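You operate a simulated robot arm through the tools that you are given. There is no shell and no other tool. Be economical: measure what you need, move in short steps, check, and stop when the job is done.

You run a simulated two-armed robot. Do the job below in one go: nothing can be reset, and whatever is moved stays where it is left.

TASK
Set both rivets of the shoe, one pull each.
Clamp the shoe for each pull; free it to run the slide on to the second hole.

It is judged by the outcome, as a careful person would: the job done as asked, and still so three seconds after it is handed in. It fails if anything else is knocked over, pushed out of place, dropped, spilled or broken.

THE ROBOT
Two 7-joint arms with two-finger parallel grippers on one trunk, on a base that drives. Base frame: it is fixed to the floor where the robot stands at the start and does not move with it; the origin is under the middle of the robot, x ahead of it, y to its left, z up; the surface under the hand at the start is at about z = 0.9. Readings come in m, rad, newtons and seconds.
The left shoulder is at the start at [0.062, 0.195, 1.254], the right one opposite. With the tool pointing down near the work surface each hand reaches from about 0.22 to 0.7 m from the robot's upright axis, wherever it stands, measured 20 degrees to its own side. Places, roughly: first rivet [0.5, -0.3, 1]; rivet lever [0.5, -0.3, 1.1]; riveter [0.5, -0.3, 1]; second rivet [0.5, -0.3, 1]; shoe clamp [0.4, -0.2, 1]; shoe slide [0.5, -0.3, 0.9]. Payload 1.57 kg a hand.
The tool frame of a hand sits at the grasp point between the pads (the TCP): z along the fingers, y along the line on which they close. The tips reach 0.03 m beyond it. Largest opening 0.11 m; finger width 0.024, thickness 0.012; the body of the gripper, 0.048 by 0.112 m, starts 0.078 m behind the TCP.
Orientation is that of the tool frame in the base frame, as a unit quaternion [w, x, y, z]. With the fingers straight down and closing along the base's y, the tool's x points along the base's -x, its y along +y and its z along -z.

THE INTERFACE
- The arms move only by the tool step_arm. It takes "left_increments", "right_increments" or both (then of equal length, played together; a hand with none holds still); each is a list of rows, each an object of numbers (a shift or turn left out is 0, a gripper value left out holds the last): "gripper": the opening, from 0 (shut) to 1 (fully open); "x", "y", "z": the shift along the tool's x, y, z in mm; "ax", "ay", "az": the turn, a rotation vector about the tool's x, y, z in rad. In form: [{"gripper": .., "x": .., "y": .., "z": .., "ax": .., "ay": .., "az": ..}, ...]. A call has 1 to 10 rows; each row is the pose to reach, as a shift and turn from the pose commanded when the call began, along the tool's axes at that moment. Rows are played at 5 a second. More than 0.05 m and 0.15 rad between two rows, or a gripper value outside its range, and nothing of the call is played. A pose out of reach is approached as far as the arm can. The call stops where the force on the tool passes 90 N (or 10 N more than at its start, if that is more) or the arm is blocked; 0.2 s more then pass. Each finger travels about 0.072 m/s and halts on what it meets, pressing with about 27 N; the grip force reading is that of the motor and also rises with nothing between the fingers. The clock runs only during rows and for 0.2 s after the last one: add rows that repeat a pose to give the fingers time. It gives the time, the measured TCP pose, the force on the tool (base axes), the opening and the grip force at its end, in the units of the frame above (readings bear some noise), with the torque about the TCP (base axes, N m) and any sound that the robot's microphone picked up.
- Cameras (640 x 400 px; columns grow to the right, rows downward): "scene" is now at [0.0825, -0.0439, 1.8442]; the picture's right is [-0.48, -0.88, -0.00], its down [-0.67, 0.37, -0.64] and it looks along [0.56, -0.31, -0.77] (base axes); focal length 294 px, centre (320, 200). "left" rides on the left gripper at [0.07, -0.016, -0.141] in its tool frame; the picture's right is [0.23, 0.97, 0.00], its down [-0.85, 0.20, -0.48] and it looks along [-0.47, 0.11, 0.88] (tool axes); focal length 222 px, centre (320, 200). "right" rides on the right gripper at [0.07, 0.016, -0.141] in its tool frame; the picture's right is [-0.23, 0.97, 0.00], its down [-0.85, -0.20, -0.48] and it looks along [-0.47, -0.11, 0.88] (tool axes); focal length 222 px, centre (320, 200). There is no depth. A picture from a camera that has moved, and an enlarged one, comes with that camera's place and axes in the base frame and with its lens. The place of the scene camera against the robot may be out by one fixed shift of up to 0.025 m in any direction.
- snapshot(camera): a new picture of that camera. It takes no simulated time.
- lift_body(by): slides the trunk up (or, below 0, down) by that many m; the arms and the scene camera ride with it, the base frame stays. It gives what a move gives, with no picture.
- steer(legs): drives the robot by 1 to 6 legs, each [ahead, left, turn to the left] in m, m and rad, along the robot's own axes; the way and the turn of a leg run together, so that a leg with both is an arc; at most 1.5 m and 3.142 rad a leg. The arms and the cameras ride along, it lands a little off, and it stops where it bumps. It gives what a move gives.
- turn_head(pan, tilt): turns the head with the scene camera to pan (to the left, within 1.501 rad either way) and tilt (down, from -0.506 to 1.204), counted from straight ahead of the robot. It gives what a move gives.
- zoom(camera, box): a new picture of the part [left, top, right, bottom] of that camera's present view, enlarged. It takes no simulated time.
- job_done(): hands the job in; it is judged then, once.

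Go step by step. Nothing tells you exact positions but the pictures and the camera data: compare them with the known pose of the tool, close in by small moves and look again before you grip or let go. The budget is 120 turns and 92 pictures, counting those below and the enlarged ones. Unless the task says otherwise, let go and move clear before handing in, and close with one line.

The tools are called after "Emit:" as a command line: name --argument value ..., lists and objects as JSON in quotes. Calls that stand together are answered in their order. step_arm: Moves the arms, as the interface text tells. Its arguments: {"type":"object","properties":{"left_increments":{"type":"array","items":{"type":"object","properties":{"gripper":{"type":"number"},"x":{"type":"number"},"y":{"type":"number"},"z":{"type":"number"},"ax":{"type":"number"},"ay":{"type":"number"},"az":{"type":"number"}}}},"right_increments":{"type":"array","items":{"type":"object","properties":{"gripper":{"type":"number"},"x":{"type":"number"},"y":{"type":"number"},"z":{"type":"number"},"ax":{"type":"number"},"ay":{"type":"number"},"az":{"type":"number"}}}}},"required":[]} The other tools are called the same way: lift_body (by) slides the trunk up or down; steer (legs) drives the base; turn_head (pan, tilt) turns the head that bears the scene camera; snapshot (camera) takes a picture; zoom (camera, box) takes an enlarged picture of a part of a camera's view; job_done () hands the job in.

At the start:

```text
time: 0.0
left_eef_pos: [0.4487, -0.0437, 1.3916]
left_ee_rot: [-0.001, 0.0, 1.0, 0.0]
left_contact_force: [0.6, 0.1, -0.5]
left_wrist_torque: [0.04, -0.04, -0.01]
left_opening: 0.1098
left_gripper_force: 0.1
right_eef_pos: [0.3435, -0.4166, 1.4637]
right_ee_rot: [-0.001, -0.001, 1.0, -0.001]
right_contact_force: [0.1, 0.5, -0.3]
right_wrist_torque: [-0.03, 0.02, 0.02]
right_opening: 0.1099
right_gripper_force: 0.0
trunk travel left (down, up): [-0.85, 0.14]
robot x, y, heading: [0.0002, -0.0008, 0.002]
head pan, tilt: [-0.503, 0.874]
```

scene: 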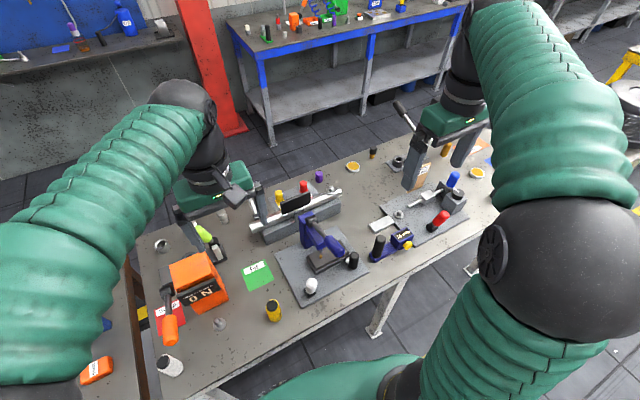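
right: 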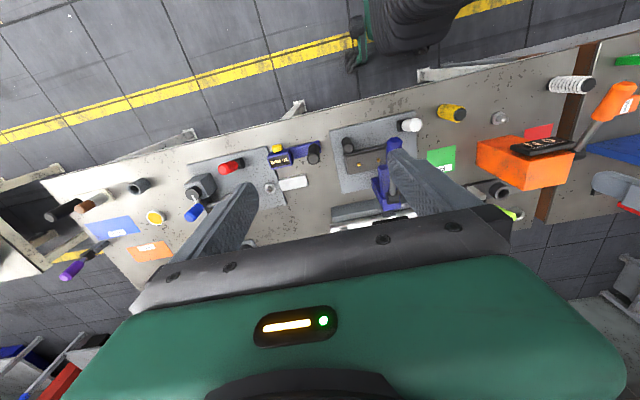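
left: 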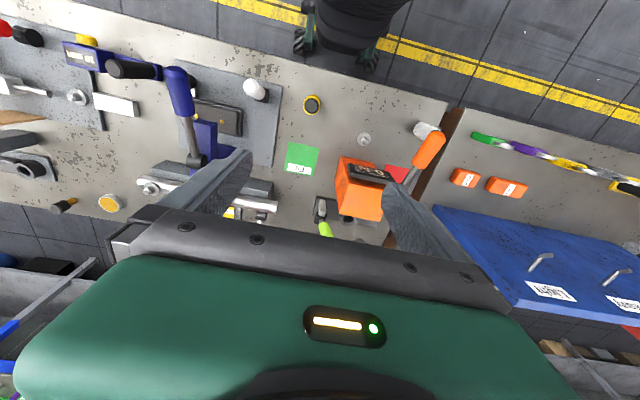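

I see a bench with a blue-levered device on a grey plate near the middle, which I take to be the riveter. I'll look closer before moving.

Emit:
zoom --camera "scene" --box '[220, 170, 420, 320]'

Emit:
zoom --camera "left" --box '[0, 20, 320, 220]'

Emit:
zoom --camera "right" --box '[160, 90, 480, 290]'

```text
2.67 times, centred on (320, 245) of scene
camera zoom: at [0.0825, -0.0439, 1.8442], right [-0.48, -0.88, 0.0], down [-0.67, 0.37, -0.64], along [0.56, -0.31, -0.77], focal length 783 px, centre (320, 80)
```

zoom: 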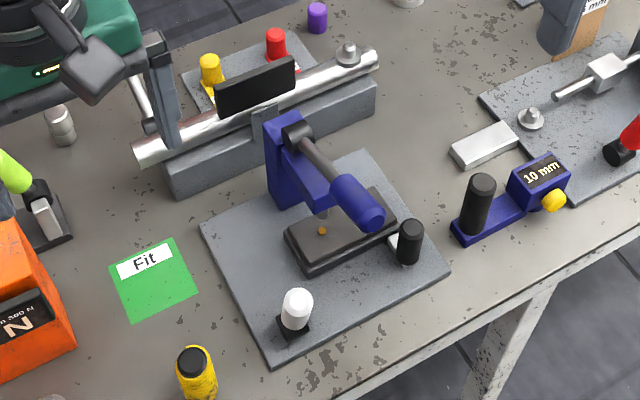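

```text
2.00 times, centred on (160, 120) of left
camera zoom: at [0.3801, -0.0594, 1.5326], right [-0.23, 0.97, 0.0], down [0.86, 0.2, 0.48], along [0.47, 0.11, -0.88], focal length 444 px, centre (640, 360)
```

zoom: 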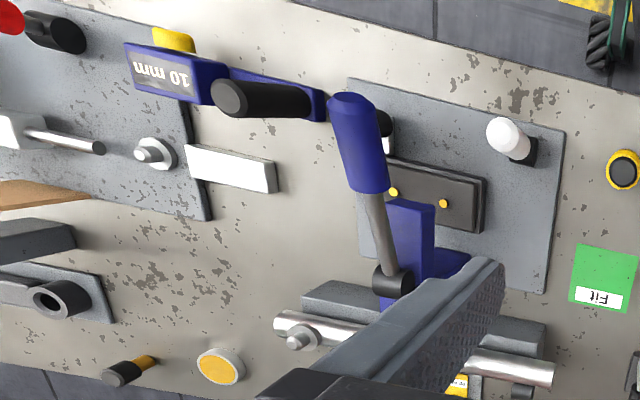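

```text
2.00 times, centred on (320, 190) of right
camera zoom: at [0.2752, -0.4011, 1.6049], right [0.23, 0.97, 0.0], down [0.86, -0.2, 0.48], along [0.47, -0.11, -0.88], focal length 444 px, centre (320, 220)
```

zoom: 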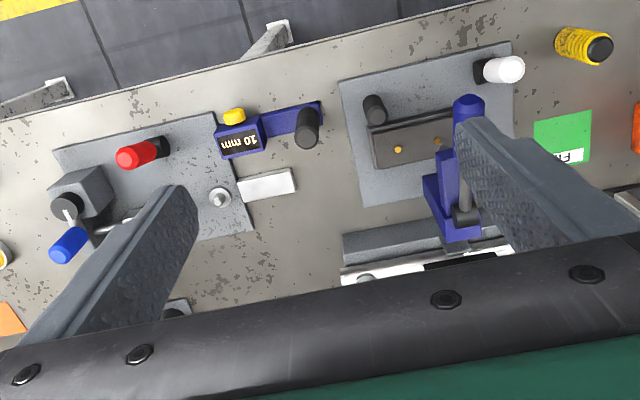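

The riveter's blue lever points toward me with its tip near (0.43,-0.30,1.10). The white knob at about (0.43,-0.20) is probably the clamp and the black knob at about (0.44,-0.37) the slide. I'll bring the right hand's camera closer.

Emit:
step_arm --right_increments '[{"x": 3, "y": 20, "z": 40, "gripper": 1}, {"x": 6, "y": 40, "z": 82}, {"x": 9, "y": 60, "z": 123}, {"x": 11, "y": 80, "z": 164}, {"x": 13, "y": 100, "z": 205}, {"x": 13, "y": 117, "z": 244}]'

Emit:
snapshot --camera "right"

Emit:
zoom --camera "scene" --box '[270, 200, 400, 310]'

```text
time: 1.4
left_eef_pos: [0.4494, -0.0439, 1.3911]
left_ee_rot: [-0.001, 0.0, 1.0, 0.0]
left_contact_force: [0.8, -0.6, -0.2]
left_wrist_torque: [0.01, 0.0, 0.0]
left_opening: 0.1099
left_gripper_force: 0.1
right_eef_pos: [0.3285, -0.2993, 1.2193]
right_ee_rot: [-0.001, 0.001, 1.0, 0.0]
right_contact_force: [0.1, -0.1, -0.2]
right_wrist_torque: [0.01, 0.0, 0.03]
right_opening: 0.1099
right_gripper_force: 0.1
trunk travel left (down, up): [-0.85, 0.14]
robot x, y, heading: [0.0024, 0.0001, 0.0]
head pan, tilt: [-0.503, 0.874]
```

```text
85 pictures are left
camera right: at [0.2617, -0.2835, 1.3612], right [0.23, 0.97, 0.0], down [0.86, -0.2, 0.48], along [0.46, -0.11, -0.88], focal length 222 px, centre (320, 200)
```

right: 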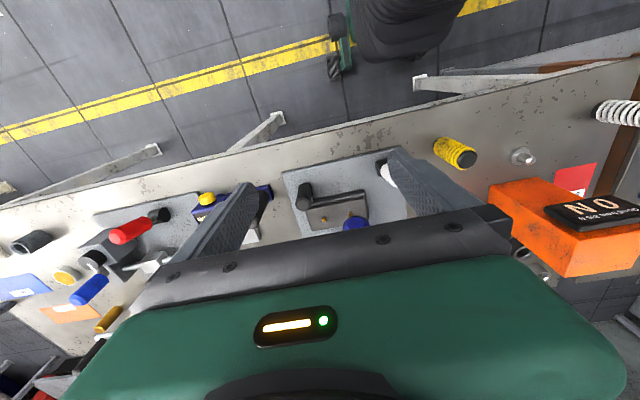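

```text
3.64 times, centred on (335, 255) of scene
camera zoom: at [0.0843, -0.0428, 1.8441], right [-0.48, -0.88, 0.0], down [-0.67, 0.37, -0.64], along [0.56, -0.31, -0.77], focal length 1068 px, centre (266, 0)
```

zoom: 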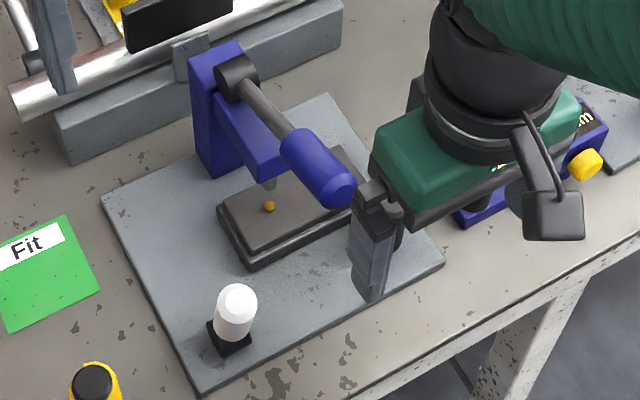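

The right finger hides the white knob. I'll shift the hand left and back to look at the knobs between the fingers.

Emit:
step_arm --right_increments '[{"x": 20, "y": 25, "z": 15}, {"x": 40, "y": 50, "z": 30}]'

Emit:
zoom --camera "right" --box '[200, 110, 440, 260]'

```text
time: 2.0
left_eef_pos: [0.4464, -0.0411, 1.3919]
left_ee_rot: [0.0, 0.0, 1.0, 0.0]
left_contact_force: [0.0, -0.2, 1.3]
left_wrist_torque: [-0.04, 0.0, 0.01]
left_opening: 0.1099
left_gripper_force: 0.1
right_eef_pos: [0.289, -0.249, 1.1912]
right_ee_rot: [0.0, 0.0, 1.0, 0.0]
right_contact_force: [0.1, -0.5, 0.9]
right_wrist_torque: [-0.03, 0.01, -0.01]
right_opening: 0.1102
right_gripper_force: 0.0
trunk travel left (down, up): [-0.85, 0.14]
robot x, y, heading: [-0.0001, -0.0003, 0.0]
head pan, tilt: [-0.503, 0.874]
```

```text
2.67 times, centred on (320, 185) of right
camera zoom: at [0.2202, -0.2332, 1.3322], right [0.23, 0.97, 0.0], down [0.85, -0.2, 0.48], along [0.47, -0.11, -0.88], focal length 592 px, centre (320, 240)
```

zoom: 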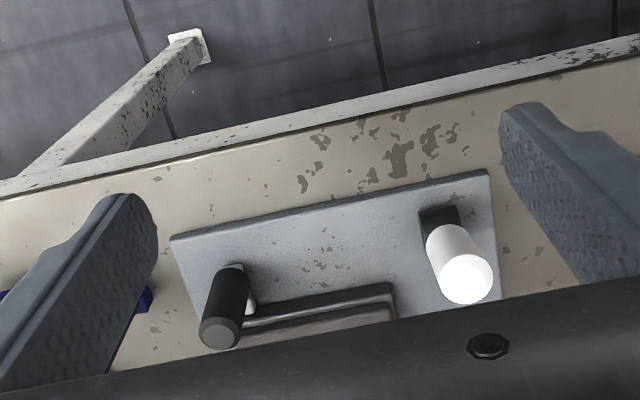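

Both knobs look upright: white at about (.44,-.19), black at about (.445,-.355). I'll tilt the right hand to see them from a lower angle and learn how the clamp works.

Emit:
step_arm --right_increments '[{"z": 10, "ay": -0.14}, {"z": 20, "ay": -0.28}, {"z": 30, "ay": -0.42}, {"z": 45, "ay": -0.56}, {"z": 60, "ay": -0.65}]'

Emit:
snapshot --camera "right"

```text
time: 3.2
left_eef_pos: [0.4504, -0.0462, 1.3917]
left_ee_rot: [-0.003, 0.001, 1.0, 0.002]
left_contact_force: [-0.2, -0.6, 0.3]
left_wrist_torque: [0.04, 0.01, 0.0]
left_opening: 0.1101
left_gripper_force: 0.1
right_eef_pos: [0.4075, -0.3394, 1.1136]
right_ee_rot: [0.318, 0.0, 0.948, 0.003]
right_contact_force: [0.0, -0.7, 0.8]
right_wrist_torque: [0.0, 0.0, 0.04]
right_opening: 0.1098
right_gripper_force: 0.0
right hand out of reach, approached as far as the arm can: row 1, 2, 3, 4, 5
trunk travel left (down, up): [-0.85, 0.14]
robot x, y, heading: [-0.0008, -0.0002, 0.001]
head pan, tilt: [-0.503, 0.874]
```

```text
82 pictures are left
camera right: at [0.2684, -0.3238, 1.1849], right [0.18, 0.97, 0.14], down [0.4, -0.2, 0.9], along [0.9, -0.11, -0.42], focal length 222 px, centre (320, 200)
```

right: 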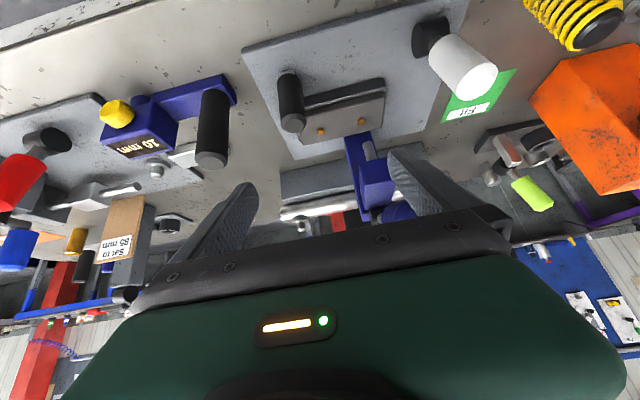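

The hand slid forward to (0.41,-0.34,1.11), beside the lever, with no contact. I'll zoom in from here.

Emit:
zoom --camera "right" --box '[240, 0, 520, 230]'

Emit:
zoom --camera "scene" --box '[220, 190, 420, 320]'

```text
1.74 times, centred on (380, 115) of right
camera zoom: at [0.2684, -0.3238, 1.1849], right [0.18, 0.97, 0.14], down [0.4, -0.2, 0.9], along [0.9, -0.11, -0.42], focal length 386 px, centre (216, 348)
```

zoom: 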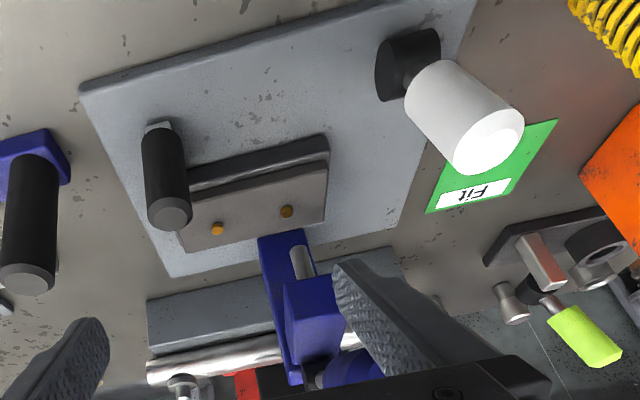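

```text
3.08 times, centred on (320, 255) of scene
camera zoom: at [0.0869, -0.0465, 1.8439], right [-0.48, -0.88, 0.0], down [-0.68, 0.37, -0.64], along [0.56, -0.31, -0.77], focal length 904 px, centre (320, 31)
```

zoom: 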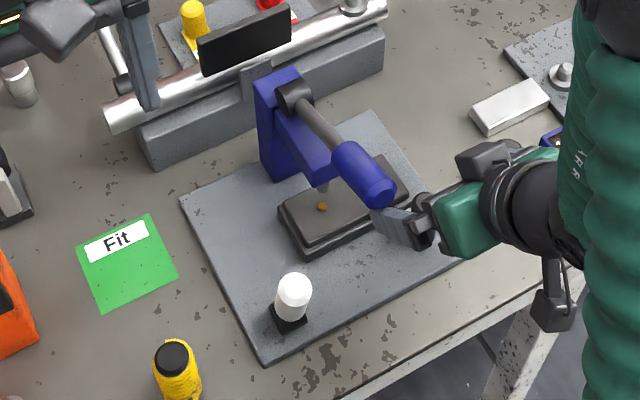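

The white grip seems to pivot in a black block. I'll enlarge that part to find its hinge.

Emit:
zoom --camera "right" --box '[390, 0, 510, 110]'

Emit:
zoom --camera "scene" --box '[285, 260, 345, 310]'

```text
3.64 times, centred on (450, 55) of right
camera zoom: at [0.2684, -0.3238, 1.1849], right [0.18, 0.97, 0.14], down [0.4, -0.2, 0.9], along [0.9, -0.11, -0.42], focal length 808 px, centre (-153, 727)
```

zoom: 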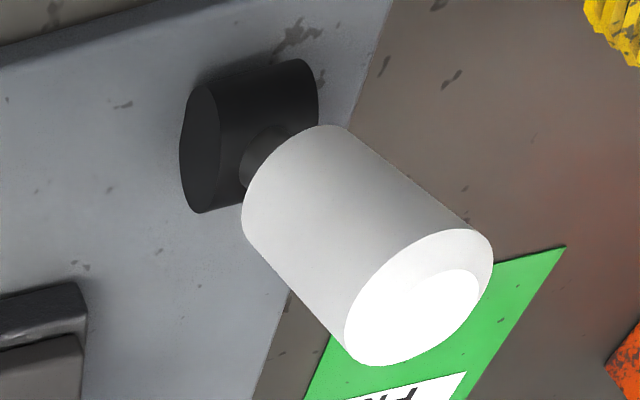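

```text
8.00 times, centred on (315, 285) of scene
camera zoom: at [0.0869, -0.0465, 1.8439], right [-0.48, -0.88, 0.0], down [-0.68, 0.37, -0.64], along [0.56, -0.31, -0.77], focal length 2350 px, centre (360, -480)
```

zoom: 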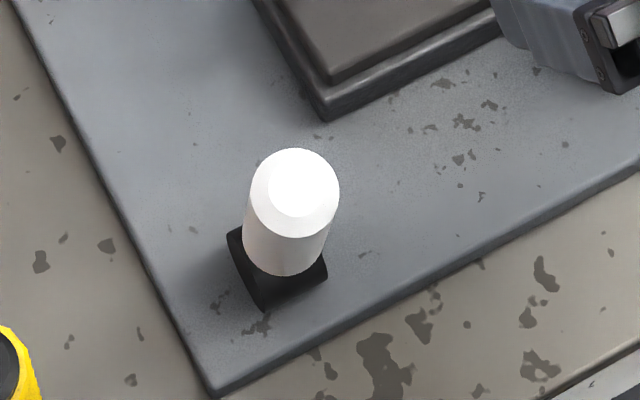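

The clamp lever's hub lies along y, so it swings in the x–z plane and is now about upright. I'll raise the right hand clear and level it again.

Emit:
step_arm --right_increments '[{"x": -30, "z": -39}, {"x": -60, "z": -79}, {"x": -90, "z": -118}]'

```text
time: 3.7
left_eef_pos: [0.4395, -0.0429, 1.3967]
left_ee_rot: [0.002, 0.0, 1.0, -0.001]
left_contact_force: [0.2, -0.6, 0.1]
left_wrist_torque: [0.07, -0.07, -0.02]
left_opening: 0.1101
left_gripper_force: 0.0
right_eef_pos: [0.3846, -0.338, 1.1564]
right_ee_rot: [0.291, -0.005, 0.957, -0.002]
right_contact_force: [-0.6, -0.7, -0.6]
right_wrist_torque: [-0.06, 0.0, 0.02]
right_opening: 0.1095
right_gripper_force: 0.0
right hand out of reach, approached as far as the arm can: row 1
trunk travel left (down, up): [-0.85, 0.14]
robot x, y, heading: [-0.0001, -0.0006, -0.007]
head pan, tilt: [-0.503, 0.874]
stopped in row 2 (right hand): the force on the tool passed its limit at 153 N (the readings are from after the stop); the commanded pose is now the measured one
```

Something pushed hard at row 2, so I'll look before going on.

Emit:
snapshot --camera "scene"

Emit:
snapshot --camera "right"

Emit:
snapshot --camera "left"

```text
77 pictures are left
camera scene: at [0.0769, -0.0495, 1.8452], right [-0.48, -0.88, 0.0], down [-0.67, 0.37, -0.64], along [0.56, -0.31, -0.77], focal length 294 px, centre (320, 200)
```

scene: 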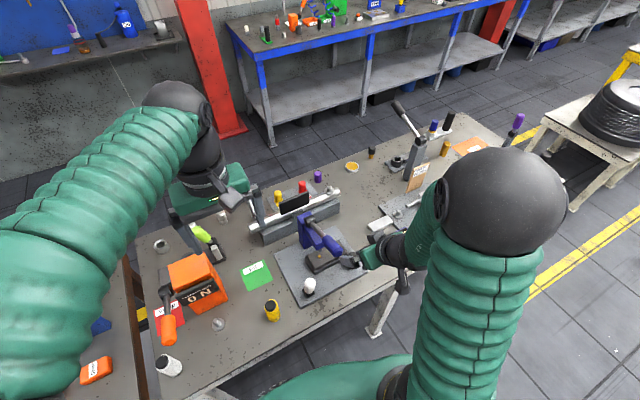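

```text
76 pictures are left
camera right: at [0.2496, -0.3226, 1.2347], right [0.18, 0.98, 0.12], down [0.44, -0.19, 0.88], along [0.88, -0.1, -0.47], focal length 222 px, centre (320, 200)
```

right: 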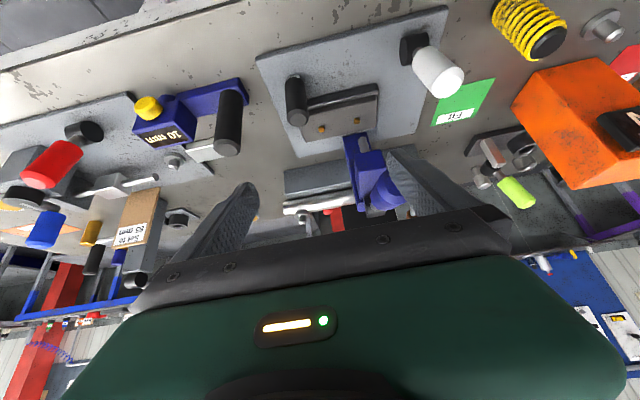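

```text
75 pictures are left
camera left: at [0.3705, -0.058, 1.5366], right [-0.23, 0.97, 0.0], down [0.85, 0.2, 0.48], along [0.47, 0.11, -0.88], focal length 222 px, centre (320, 200)
```

left: 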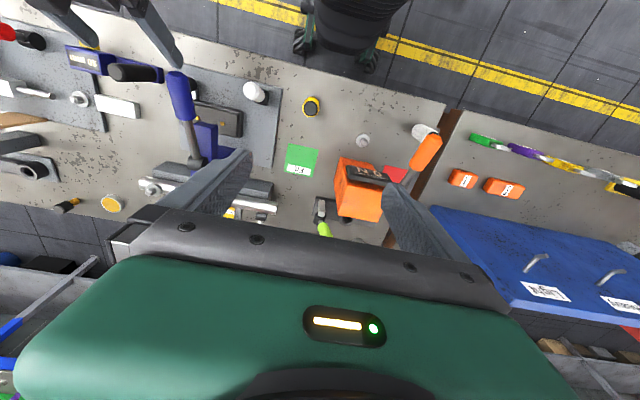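

Nothing was displaced and the hand is clear of everything. The jolt came from the arm itself at the edge of its reach. I'll rise gently while levelling.

Emit:
step_arm --right_increments '[{"x": -11, "z": -17}, {"x": -22, "z": -33}, {"x": -33, "z": -50, "ay": 0.1}, {"x": -44, "z": -66, "ay": 0.2}, {"x": -50, "z": -75, "ay": 0.3}, {"x": -50, "z": -75, "ay": 0.4}, {"x": -50, "z": -75, "ay": 0.5}, {"x": -50, "z": -75, "ay": 0.59}]'

```text
time: 5.5
left_eef_pos: [0.447, -0.043, 1.3922]
left_ee_rot: [0.0, 0.001, 1.0, 0.001]
left_contact_force: [0.2, 0.4, 0.1]
left_wrist_torque: [-0.02, 0.01, 0.0]
left_opening: 0.1101
left_gripper_force: 0.2
right_eef_pos: [0.3894, -0.3343, 1.2418]
right_ee_rot: [-0.006, -0.004, 1.0, -0.004]
right_contact_force: [-0.8, 0.0, -0.4]
right_wrist_torque: [0.01, 0.04, 0.0]
right_opening: 0.1101
right_gripper_force: 0.1
right hand out of reach, approached as far as the arm can: row 1, 2
trunk travel left (down, up): [-0.85, 0.14]
robot x, y, heading: [0.0019, 0.0003, -0.004]
head pan, tilt: [-0.503, 0.874]
```

The right hand is level again. Now I'll move it further right and bring the left hand above the clamp lever.

Emit:
step_arm --right_increments '[{"y": -30}, {"y": -60}, {"y": -90}, {"y": -100}, {"y": -100}, {"y": -100}, {"y": -100}]' --left_increments '[{"z": 35, "gripper": 0.75}, {"z": 70, "y": -20}, {"z": 105, "y": -50}, {"z": 140, "y": -80}, {"z": 175, "y": -110}, {"z": 210, "y": -140}, {"z": 240, "y": -147, "x": 4}]'

Emit:
snapshot --camera "left"

Emit:
zoom --camera "scene" --box '[220, 170, 420, 320]'

```text
time: 6.9
left_eef_pos: [0.4981, -0.1539, 1.2998]
left_ee_rot: [0.083, -0.049, 0.993, -0.063]
left_contact_force: [-0.9, -0.4, -0.6]
left_wrist_torque: [-0.01, 0.03, -0.01]
left_opening: 0.0823
left_gripper_force: 0.1
right_eef_pos: [0.3881, -0.4321, 1.2475]
right_ee_rot: [-0.002, -0.005, 1.0, -0.004]
right_contact_force: [0.1, 0.5, -0.2]
right_wrist_torque: [0.03, -0.01, -0.03]
right_opening: 0.1098
right_gripper_force: 0.1
trunk travel left (down, up): [-0.85, 0.14]
robot x, y, heading: [0.0001, -0.001, -0.007]
head pan, tilt: [-0.503, 0.874]
stopped in row 7 (left hand): the arm was blocked; the commanded pose is now the measured one
```

```text
74 pictures are left
camera left: at [0.4077, -0.1589, 1.4273], right [-0.31, 0.94, -0.17], down [0.74, 0.35, 0.58], along [0.6, 0.05, -0.8], focal length 222 px, centre (320, 200)
```

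left: 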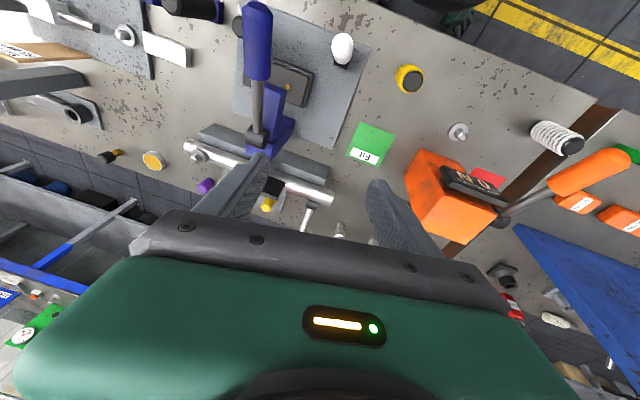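

```text
2.67 times, centred on (320, 245) of scene
camera zoom: at [0.0828, -0.0425, 1.8458], right [-0.48, -0.88, 0.0], down [-0.67, 0.37, -0.64], along [0.56, -0.31, -0.77], focal length 783 px, centre (320, 80)
```

zoom: 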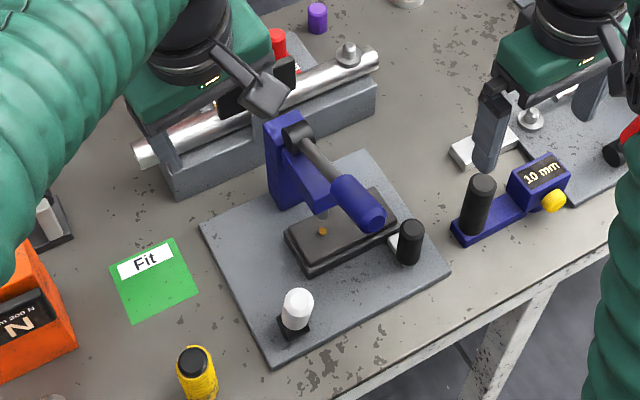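

The left arm is blocked when reaching across, so the right arm will do all the work. I'll withdraw the left hand up and to the left.

Emit:
step_arm --left_increments '[{"z": -30, "y": 15}, {"z": -60, "y": 45}, {"z": -80, "y": 80}, {"z": -90, "y": 120}, {"z": -100, "y": 160}, {"z": -100, "y": 200}]'

```text
time: 8.3
left_eef_pos: [0.4614, 0.047, 1.3611]
left_ee_rot: [0.078, -0.04, 0.994, -0.063]
left_contact_force: [-0.7, -0.5, 0.4]
left_wrist_torque: [-0.01, -0.03, -0.01]
left_opening: 0.0825
left_gripper_force: 0.1
right_eef_pos: [0.3869, -0.433, 1.2461]
right_ee_rot: [-0.003, -0.004, 1.0, -0.005]
right_contact_force: [0.2, 0.1, -0.5]
right_wrist_torque: [-0.04, 0.05, 0.04]
right_opening: 0.1099
right_gripper_force: 0.1
trunk travel left (down, up): [-0.85, 0.14]
robot x, y, heading: [0.0001, 0.0034, 0.002]
head pan, tilt: [-0.503, 0.874]
```

Left is clear. Right hand goes above the white clamp lever.

Emit:
step_arm --right_increments '[{"x": -10, "y": 40, "gripper": 0.75}, {"x": -20, "y": 80}, {"x": -30, "y": 120}, {"x": -40, "y": 160}, {"x": -50, "y": 200}, {"x": -54, "y": 240}, {"x": -54, "y": 242, "z": 40}, {"x": -54, "y": 242, "z": 80}, {"x": -54, "y": 242, "z": 110}]'

Emit:
snapshot --camera "right"

Emit:
snapshot --camera "scene"

```text
time: 10.3
left_eef_pos: [0.4626, 0.048, 1.3604]
left_ee_rot: [0.077, -0.04, 0.994, -0.061]
left_contact_force: [0.1, 0.1, 0.5]
left_wrist_torque: [0.01, -0.01, -0.02]
left_opening: 0.0825
left_gripper_force: 0.0
right_eef_pos: [0.4399, -0.1911, 1.1321]
right_ee_rot: [-0.003, -0.004, 1.0, -0.004]
right_contact_force: [0.7, -0.8, -0.1]
right_wrist_torque: [0.0, 0.03, 0.01]
right_opening: 0.0823
right_gripper_force: 0.1
trunk travel left (down, up): [-0.85, 0.14]
robot x, y, heading: [-0.0001, 0.0007, 0.004]
head pan, tilt: [-0.503, 0.874]
```

```text
72 pictures are left
camera right: at [0.3718, -0.175, 1.2725], right [0.22, 0.98, -0.01], down [0.86, -0.19, 0.48], along [0.46, -0.11, -0.88], focal length 222 px, centre (320, 200)
```

right: 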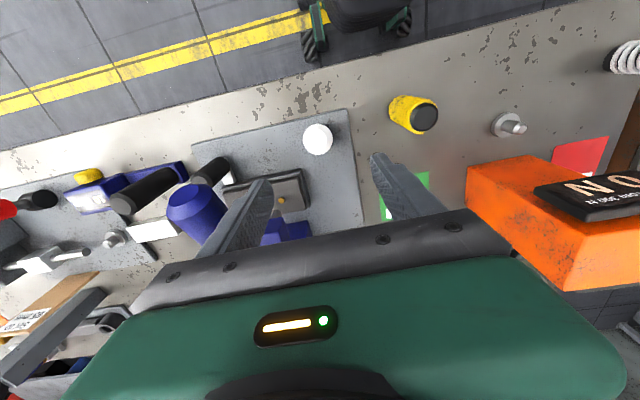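

```text
71 pictures are left
camera scene: at [0.0841, -0.0429, 1.8441], right [-0.48, -0.88, 0.0], down [-0.67, 0.37, -0.64], along [0.56, -0.31, -0.77], focal length 294 px, centre (320, 200)
```

scene: 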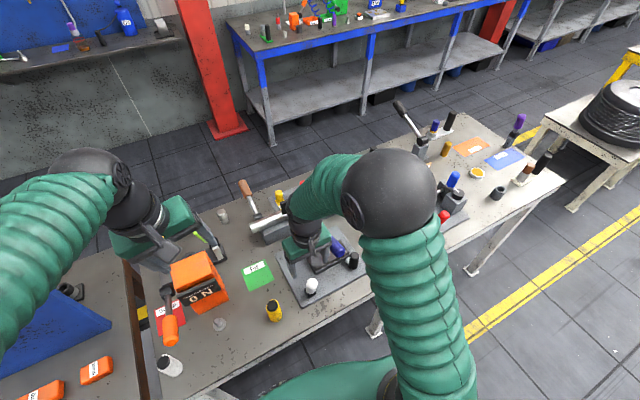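

The white grip is at about (.432,-.193), between the fingers. I'll descend around it and take a look.

Emit:
step_arm --right_increments '[{"x": 8, "y": -2, "z": 40}, {"x": 8, "y": -2, "z": 80}, {"x": 8, "y": -2, "z": 115}, {"x": 8, "y": -2, "z": 140}]'

Emit:
snapshot --camera "right"

Emit:
zoom --camera "scene" --box '[250, 200, 390, 310]'

```text
time: 11.3
left_eef_pos: [0.4614, 0.047, 1.3619]
left_ee_rot: [0.078, -0.041, 0.994, -0.062]
left_contact_force: [0.3, 0.3, -0.1]
left_wrist_torque: [0.0, 0.0, -0.02]
left_opening: 0.0825
left_gripper_force: 0.0
right_eef_pos: [0.4305, -0.1951, 0.9924]
right_ee_rot: [-0.002, -0.004, 1.0, -0.005]
right_contact_force: [-0.3, -0.4, 0.2]
right_wrist_torque: [0.0, 0.02, -0.03]
right_opening: 0.0824
right_gripper_force: 0.0
trunk travel left (down, up): [-0.85, 0.14]
robot x, y, heading: [-0.0015, 0.0033, 0.0]
head pan, tilt: [-0.503, 0.874]
```

```text
70 pictures are left
camera right: at [0.3623, -0.1785, 1.134], right [0.22, 0.98, -0.01], down [0.86, -0.19, 0.48], along [0.46, -0.11, -0.88], focal length 222 px, centre (320, 200)
```

right: 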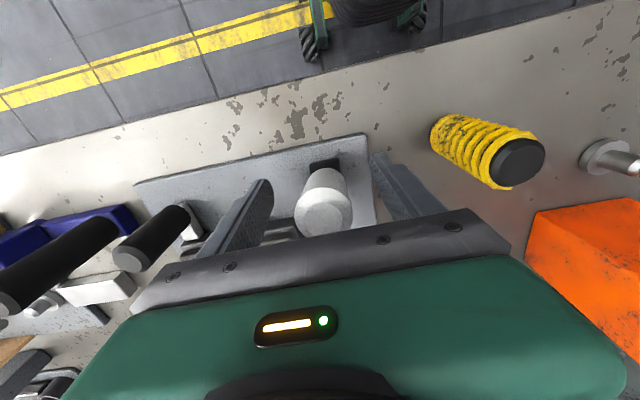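

```text
3.64 times, centred on (320, 255) of scene
camera zoom: at [0.0829, -0.042, 1.8442], right [-0.48, -0.88, 0.0], down [-0.67, 0.37, -0.64], along [0.56, -0.31, -0.77], focal length 1068 px, centre (320, 0)
```

zoom: 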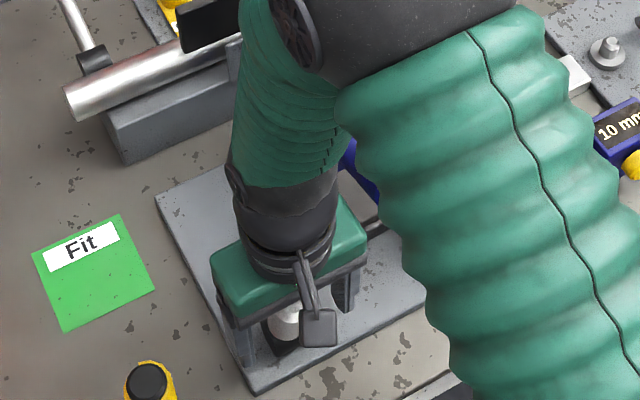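

The grip's top is at about (.423,-.192,1.036), leaning very slightly toward me. I'll close on it and test how it yields.

Emit:
step_arm --right_increments '[{"gripper": 0.25}, {"gripper": 0.25}, {"gripper": 0.25}, {"gripper": 0.25}]'

```text
time: 12.3
left_eef_pos: [0.462, 0.0502, 1.3612]
left_ee_rot: [0.077, -0.04, 0.994, -0.063]
left_contact_force: [-0.4, 0.3, -0.3]
left_wrist_torque: [-0.01, 0.0, -0.01]
left_opening: 0.0825
left_gripper_force: 0.0
right_eef_pos: [0.4295, -0.192, 0.9925]
right_ee_rot: [-0.003, -0.005, 1.0, -0.005]
right_contact_force: [0.0, 7.9, -4.3]
right_wrist_torque: [0.1, 0.05, 0.09]
right_opening: 0.0345
right_gripper_force: 4.5
trunk travel left (down, up): [-0.85, 0.14]
robot x, y, heading: [0.0021, -0.0003, 0.003]
head pan, tilt: [-0.503, 0.874]
```

Gripped (34 mm). I'll test with a small push forward.

Emit:
step_arm --right_increments '[{"x": -4}, {"x": -8}, {"x": -12}]'

```text
time: 13.1
left_eef_pos: [0.4618, 0.0517, 1.3622]
left_ee_rot: [0.077, -0.04, 0.994, -0.064]
left_contact_force: [-0.3, 0.3, -0.1]
left_wrist_torque: [0.01, -0.02, 0.02]
left_opening: 0.0822
left_gripper_force: 0.2
right_eef_pos: [0.4423, -0.1907, 0.9924]
right_ee_rot: [-0.002, -0.006, 1.0, -0.006]
right_contact_force: [-5.0, 7.9, 1.5]
right_wrist_torque: [0.2, 0.11, 0.07]
right_opening: 0.0342
right_gripper_force: 3.6
trunk travel left (down, up): [-0.85, 0.14]
robot x, y, heading: [0.0, -0.0027, 0.0]
head pan, tilt: [-0.503, 0.874]
```

It yields forward with about 5 N. I'll continue along its arc.

Emit:
step_arm --right_increments '[{"x": -8, "z": 1}, {"x": -16, "z": 4}, {"x": -23, "z": 8}]'

Emit:
snapshot --camera "right"

```text
time: 13.9
left_eef_pos: [0.4639, 0.0467, 1.3609]
left_ee_rot: [0.077, -0.04, 0.994, -0.061]
left_contact_force: [-0.6, -0.3, -0.6]
left_wrist_torque: [0.02, 0.01, 0.01]
left_opening: 0.0824
left_gripper_force: 0.0
right_eef_pos: [0.4663, -0.1952, 0.9829]
right_ee_rot: [-0.002, -0.004, 1.0, -0.004]
right_contact_force: [0.3, 0.5, -0.6]
right_wrist_torque: [0.04, 0.0, -0.02]
right_opening: 0.0274
right_gripper_force: 0.0
trunk travel left (down, up): [-0.85, 0.14]
robot x, y, heading: [-0.0028, -0.0022, -0.0]
head pan, tilt: [-0.503, 0.874]
```

```text
68 pictures are left
camera right: at [0.3988, -0.1798, 1.1255], right [0.22, 0.98, -0.01], down [0.86, -0.19, 0.48], along [0.46, -0.11, -0.88], focal length 222 px, centre (320, 200)
```

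right: 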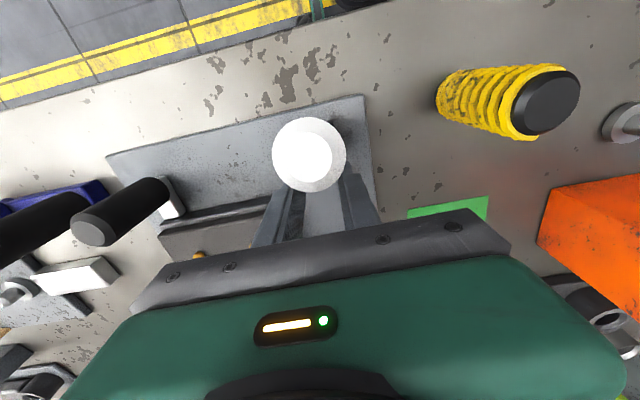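

The fingers slid off forward: the lever stayed put, so forward is a stop. The fingers are now just behind it, so I'll shut them and push it gently toward me.

Emit:
step_arm --right_increments '[{"gripper": 0}, {"gripper": 0}, {"x": 6}, {"x": 12}, {"x": 18}]'

Emit:
snapshot --camera "right"

```text
time: 15.1
left_eef_pos: [0.4645, 0.0473, 1.3614]
left_ee_rot: [0.077, -0.04, 0.994, -0.063]
left_contact_force: [0.9, 0.2, -0.1]
left_wrist_torque: [0.01, -0.02, 0.03]
left_opening: 0.0826
left_gripper_force: 0.0
right_eef_pos: [0.4506, -0.1943, 0.9848]
right_ee_rot: [-0.002, -0.005, 1.0, -0.004]
right_contact_force: [14.0, 1.7, 0.6]
right_wrist_torque: [0.03, -0.35, -0.07]
right_opening: 0.0
right_gripper_force: 21.1
trunk travel left (down, up): [-0.85, 0.14]
robot x, y, heading: [-0.0056, -0.0002, 0.002]
head pan, tilt: [-0.503, 0.874]
```

```text
67 pictures are left
camera right: at [0.3819, -0.1772, 1.1259], right [0.22, 0.98, -0.01], down [0.86, -0.19, 0.48], along [0.46, -0.11, -0.88], focal length 222 px, centre (320, 200)
```

right: 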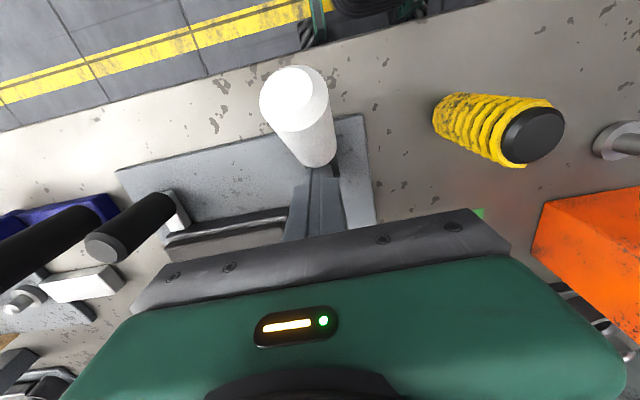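

The lever swings toward me with about 14 N. I'll continue that way in steps.

Emit:
step_arm --right_increments '[{"x": 7}, {"x": 14}, {"x": 21}, {"x": 28}]'

Emit:
snapshot --camera "right"

```text
time: 16.1
left_eef_pos: [0.4693, 0.048, 1.3588]
left_ee_rot: [0.076, -0.04, 0.994, -0.062]
left_contact_force: [-0.5, 0.3, -0.3]
left_wrist_torque: [0.01, -0.01, -0.01]
left_opening: 0.0826
left_gripper_force: 0.1
right_eef_pos: [0.4282, -0.1945, 0.984]
right_ee_rot: [0.002, -0.004, 1.0, -0.005]
right_contact_force: [31.5, -3.4, 2.9]
right_wrist_torque: [-0.32, -0.67, -0.06]
right_opening: 0.0
right_gripper_force: 20.8
trunk travel left (down, up): [-0.85, 0.14]
robot x, y, heading: [-0.0028, -0.0039, -0.007]
head pan, tilt: [-0.503, 0.874]
```

```text
66 pictures are left
camera right: at [0.3599, -0.1787, 1.1253], right [0.22, 0.98, -0.01], down [0.86, -0.19, 0.48], along [0.47, -0.11, -0.88], focal length 222 px, centre (320, 200)
```

right: 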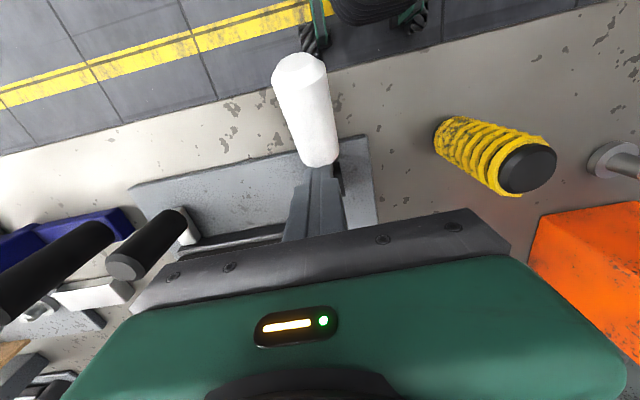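

The lever is about 50° over and the force is rising because I'm pushing low on it. I'll lift, move toward its end and press down.

Emit:
step_arm --right_increments '[{"x": -4, "z": -35}, {"x": 0, "z": -75}, {"x": 30, "z": -75}, {"x": 55, "z": -75}, {"x": 57, "z": -55}]'

Emit:
snapshot --camera "right"

Emit:
zoom --camera "scene" --box '[220, 200, 420, 320]'

```text
time: 17.3
left_eef_pos: [0.4589, 0.0468, 1.3626]
left_ee_rot: [0.079, -0.039, 0.994, -0.062]
left_contact_force: [-0.7, -0.4, -0.2]
left_wrist_torque: [0.01, -0.02, 0.01]
left_opening: 0.0825
left_gripper_force: 0.0
right_eef_pos: [0.3601, -0.1957, 1.0406]
right_ee_rot: [-0.002, -0.004, 1.0, -0.003]
right_contact_force: [0.6, 0.1, -1.1]
right_wrist_torque: [0.0, 0.02, 0.01]
right_opening: 0.0
right_gripper_force: 21.4
trunk travel left (down, up): [-0.85, 0.14]
robot x, y, heading: [0.0016, 0.0024, 0.002]
head pan, tilt: [-0.503, 0.874]
```

```text
65 pictures are left
camera right: at [0.2919, -0.1796, 1.1827], right [0.22, 0.98, -0.01], down [0.86, -0.19, 0.48], along [0.46, -0.11, -0.88], focal length 222 px, centre (320, 200)
```

right: 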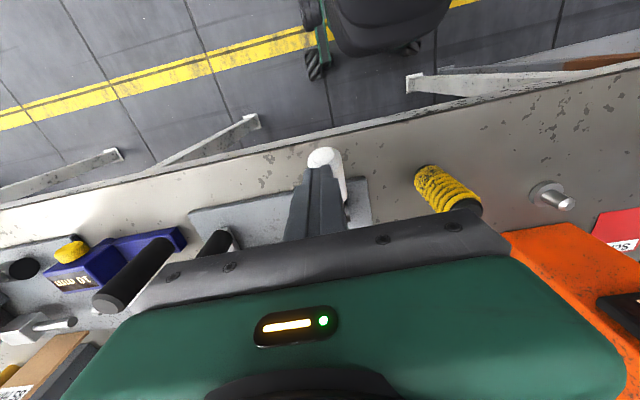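

```text
3.20 times, centred on (320, 260) of scene
camera zoom: at [0.0792, -0.0438, 1.8444], right [-0.48, -0.88, 0.0], down [-0.67, 0.37, -0.64], along [0.56, -0.31, -0.77], focal length 940 px, centre (320, 8)
```

zoom: 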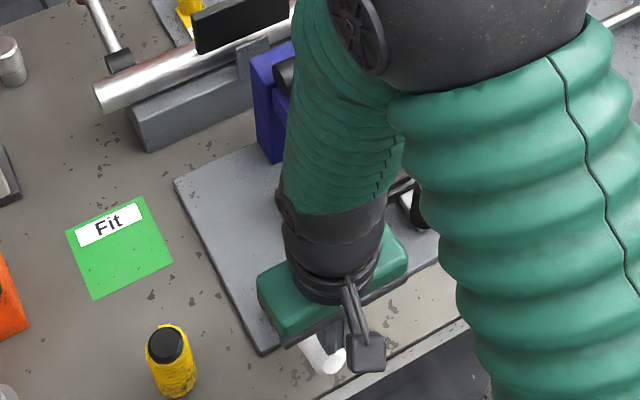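

The lever lies under the fingertips. I'll press down a bit inboard of its end.

Emit:
step_arm --right_increments '[{"x": -12, "z": 0}, {"x": -12, "z": 8}, {"x": -12, "z": 16}, {"x": -12, "z": 24}, {"x": -12, "z": 32}]'

Emit:
snapshot --camera "right"

```text
time: 18.5
left_eef_pos: [0.4507, 0.0533, 1.3657]
left_ee_rot: [0.082, -0.039, 0.994, -0.064]
left_contact_force: [0.7, 0.5, 0.8]
left_wrist_torque: [0.02, 0.03, -0.03]
left_opening: 0.0825
left_gripper_force: 0.1
right_eef_pos: [0.3693, -0.1943, 1.0225]
right_ee_rot: [0.006, -0.005, 1.0, -0.008]
right_contact_force: [-19.6, -4.4, 95.0]
right_wrist_torque: [0.02, 1.29, 0.97]
right_opening: 0.0002
right_gripper_force: 21.3
trunk travel left (down, up): [-0.85, 0.14]
robot x, y, heading: [0.0011, 0.0006, -0.002]
head pan, tilt: [-0.503, 0.874]
stopped in row 5 (right hand): the force on the tool passed its limit at 102 N (the readings are from after the stop); the commanded pose is now the measured one
```

```text
63 pictures are left
camera right: at [0.2991, -0.1766, 1.1627], right [0.22, 0.98, -0.01], down [0.85, -0.18, 0.49], along [0.48, -0.12, -0.87], focal length 222 px, centre (320, 200)
```

right: 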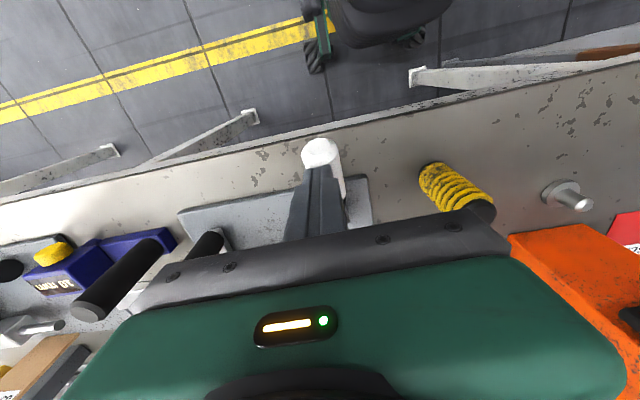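

It's at a firm stop (95 N at ~55°). I'll lift off and look at the whole device.

Emit:
step_arm --right_increments '[{"z": -30}, {"z": -70}, {"z": -110}, {"z": -150}, {"z": -190}, {"z": -190, "y": -40}, {"z": -190, "y": -80}, {"z": -190, "y": -120}, {"z": -190, "y": -160}, {"z": -190, "y": -200}]'

Emit:
zoom --camera "scene" --box '[240, 190, 400, 310]'

```text
time: 20.7
left_eef_pos: [0.4633, 0.0457, 1.3618]
left_ee_rot: [0.078, -0.04, 0.994, -0.062]
left_contact_force: [0.5, 0.2, 0.2]
left_wrist_torque: [-0.03, -0.01, 0.01]
left_opening: 0.0825
left_gripper_force: 0.1
right_eef_pos: [0.3787, -0.398, 1.2058]
right_ee_rot: [0.003, -0.004, 1.0, -0.004]
right_contact_force: [-0.1, -1.1, 0.8]
right_wrist_torque: [0.02, -0.02, 0.0]
right_opening: 0.0002
right_gripper_force: 21.3
trunk travel left (down, up): [-0.85, 0.14]
robot x, y, heading: [0.0021, -0.0024, -0.0]
head pan, tilt: [-0.503, 0.874]
```

```text
3.33 times, centred on (320, 250) of scene
camera zoom: at [0.0821, -0.0453, 1.8441], right [-0.48, -0.88, 0.0], down [-0.67, 0.37, -0.64], along [0.56, -0.31, -0.77], focal length 979 px, centre (320, 33)
```

zoom: 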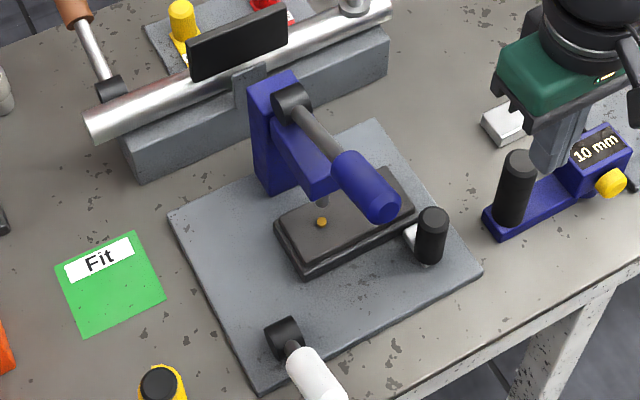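

The clamp lever now lies toward me. I'll check the rivet under the ram, then test whether the shoe is held.

Emit:
zoom --camera "right" --box '[220, 80, 540, 280]'

Emit:
zoom --camera "scene" --box '[300, 225, 380, 275]'

```text
2.00 times, centred on (380, 180) of right
camera zoom: at [0.3095, -0.3815, 1.3474], right [0.22, 0.98, -0.01], down [0.85, -0.19, 0.49], along [0.47, -0.11, -0.87], focal length 444 px, centre (200, 240)
```

zoom: 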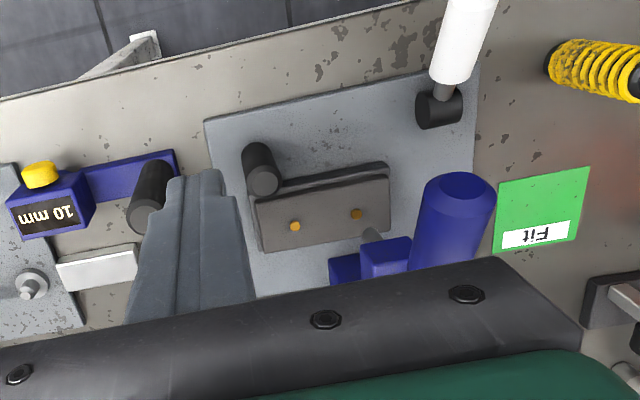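

```text
8.00 times, centred on (340, 250) of scene
camera zoom: at [0.0821, -0.0453, 1.8441], right [-0.48, -0.88, 0.0], down [-0.67, 0.37, -0.64], along [0.56, -0.31, -0.77], focal length 2350 px, centre (160, -200)
```

zoom: 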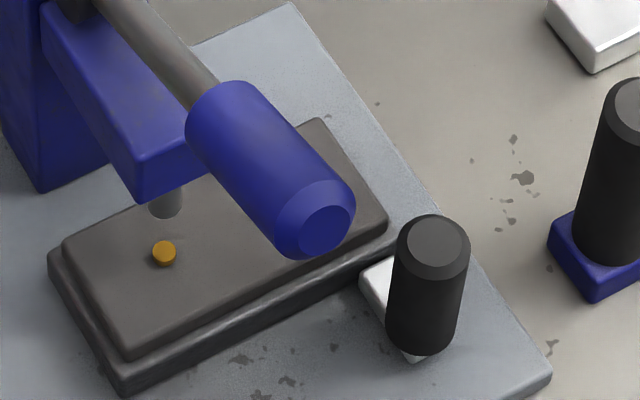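

The rivet sits right under the ram. I'll put the shut fingers beside the black slide knob (~(.453,-.361)) to test whether the slide is held.

Emit:
step_arm --right_increments '[{"x": -40, "y": -4, "z": 20}, {"x": -74, "y": -4, "z": 50}, {"x": -74, "y": -4, "z": 95}, {"x": -74, "y": -4, "z": 135}]'

Emit:
snapshot --camera "right"

```text
time: 21.7
left_eef_pos: [0.4632, 0.0453, 1.3622]
left_ee_rot: [0.077, -0.04, 0.994, -0.061]
left_contact_force: [-0.7, -0.8, 0.3]
left_wrist_torque: [0.01, -0.01, -0.05]
left_opening: 0.0823
left_gripper_force: 0.0
right_eef_pos: [0.4541, -0.4018, 1.072]
right_ee_rot: [0.004, -0.003, 1.0, -0.005]
right_contact_force: [0.4, 0.4, 0.3]
right_wrist_torque: [-0.01, -0.02, 0.0]
right_opening: 0.0002
right_gripper_force: 21.6
trunk travel left (down, up): [-0.85, 0.14]
robot x, y, heading: [0.0005, 0.0022, -0.0]
head pan, tilt: [-0.503, 0.874]
```

```text
59 pictures are left
camera right: at [0.3848, -0.3852, 1.2126], right [0.22, 0.98, -0.01], down [0.85, -0.19, 0.49], along [0.47, -0.11, -0.87], focal length 222 px, centre (320, 200)
```

right: 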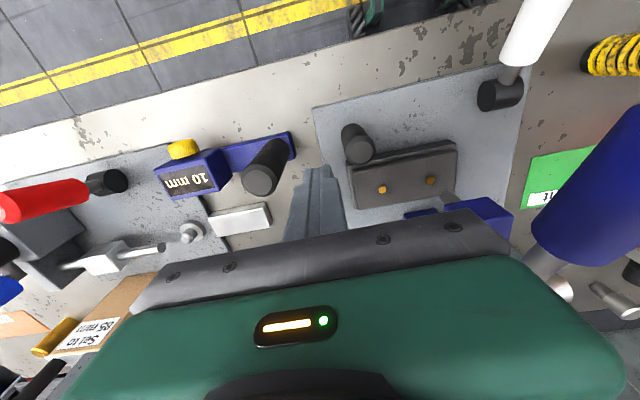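

Clear on both sides. I'll descend and nudge the knob to the left in small steps.

Emit:
step_arm --right_increments '[{"z": 40}, {"z": 75}, {"z": 75, "y": 8}, {"z": 75, "y": 12}, {"z": 75, "y": 15}, {"z": 75, "y": 15}]'

Emit:
snapshot --camera "right"

```text
time: 23.1
left_eef_pos: [0.4622, 0.0459, 1.3616]
left_ee_rot: [0.078, -0.04, 0.994, -0.062]
left_contact_force: [0.0, 0.2, 1.1]
left_wrist_torque: [0.03, 0.03, 0.01]
left_opening: 0.0822
left_gripper_force: 0.0
right_eef_pos: [0.4531, -0.3864, 0.997]
right_ee_rot: [0.003, -0.005, 1.0, -0.004]
right_contact_force: [-1.8, -1.7, 0.9]
right_wrist_torque: [0.02, 0.04, 0.03]
right_opening: 0.0
right_gripper_force: 21.1
trunk travel left (down, up): [-0.85, 0.14]
robot x, y, heading: [-0.0011, 0.0023, 0.002]
head pan, tilt: [-0.503, 0.874]
```

```text
58 pictures are left
camera right: at [0.3842, -0.3699, 1.138], right [0.22, 0.98, -0.01], down [0.85, -0.19, 0.49], along [0.47, -0.11, -0.87], focal length 222 px, centre (320, 200)
```

right: 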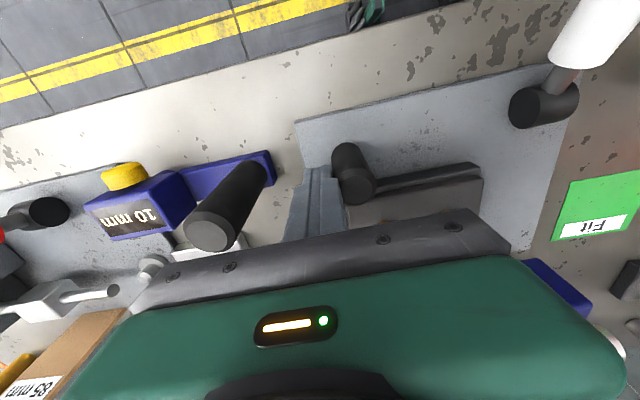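

Contact is just starting (about 2 N). I'll push a few millimetres more.

Emit:
step_arm --right_increments '[{"y": 2}, {"y": 4}, {"y": 5}]'

```text
time: 23.9
left_eef_pos: [0.462, 0.0432, 1.3626]
left_ee_rot: [0.078, -0.04, 0.994, -0.061]
left_contact_force: [0.6, -0.9, 0.7]
left_wrist_torque: [0.01, 0.01, 0.01]
left_opening: 0.0826
left_gripper_force: 0.0
right_eef_pos: [0.4535, -0.3861, 0.9974]
right_ee_rot: [0.004, -0.003, 1.0, -0.005]
right_contact_force: [-2.3, -16.3, 2.3]
right_wrist_torque: [0.03, -0.01, -0.02]
right_opening: 0.0
right_gripper_force: 21.5
trunk travel left (down, up): [-0.85, 0.14]
robot x, y, heading: [-0.0019, -0.0024, 0.001]
head pan, tilt: [-0.503, 0.874]
```

The slide resists 16 N without moving, so the shoe is clamped. Next I'll lift and bring the shut fingers over the lever grip, which I triangulate at y≈-.276, tip (.42, z 1.144).

Emit:
step_arm --right_increments '[{"y": -10}, {"y": -10, "z": -50}, {"y": -10, "z": -100}, {"y": -10, "z": -150}, {"y": -10, "z": -200}, {"y": -10, "z": -240}, {"y": 30, "z": -240}, {"y": 75, "z": -240}, {"y": 111, "z": -240, "x": 3}]'

Emit:
snapshot --camera "right"

Emit:
zoom --camera "scene" --box '[240, 170, 400, 290]'

```text
time: 25.9
left_eef_pos: [0.4611, 0.0485, 1.361]
left_ee_rot: [0.077, -0.04, 0.994, -0.062]
left_contact_force: [-0.3, 0.3, -0.1]
left_wrist_torque: [-0.02, -0.02, 0.02]
left_opening: 0.0825
left_gripper_force: 0.1
right_eef_pos: [0.4463, -0.2649, 1.2363]
right_ee_rot: [0.004, -0.004, 1.0, -0.007]
right_contact_force: [-0.1, -0.5, -0.6]
right_wrist_torque: [0.0, 0.02, -0.01]
right_opening: 0.0003
right_gripper_force: 21.2
trunk travel left (down, up): [-0.85, 0.14]
robot x, y, heading: [0.0011, -0.0004, 0.0]
head pan, tilt: [-0.503, 0.874]
```

```text
57 pictures are left
camera right: at [0.3777, -0.2476, 1.3773], right [0.22, 0.98, -0.01], down [0.85, -0.19, 0.49], along [0.47, -0.12, -0.87], focal length 222 px, centre (320, 200)
```

right: 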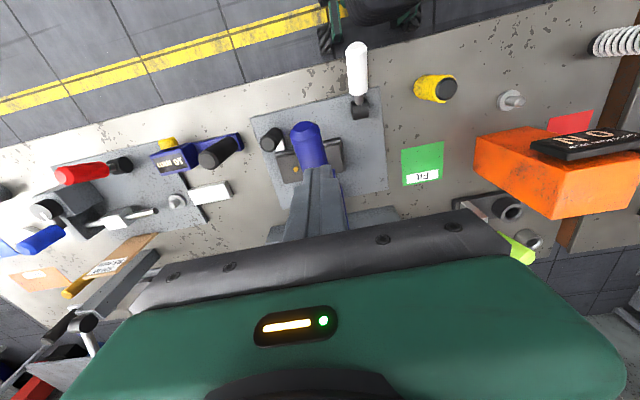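

```text
3.33 times, centred on (320, 230) of scene
camera zoom: at [0.0817, -0.0398, 1.8443], right [-0.48, -0.88, 0.0], down [-0.67, 0.37, -0.64], along [0.56, -0.31, -0.77], focal length 979 px, centre (320, 100)
```

zoom: 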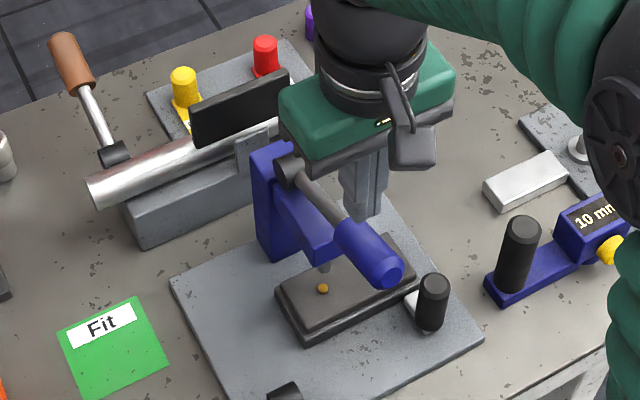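

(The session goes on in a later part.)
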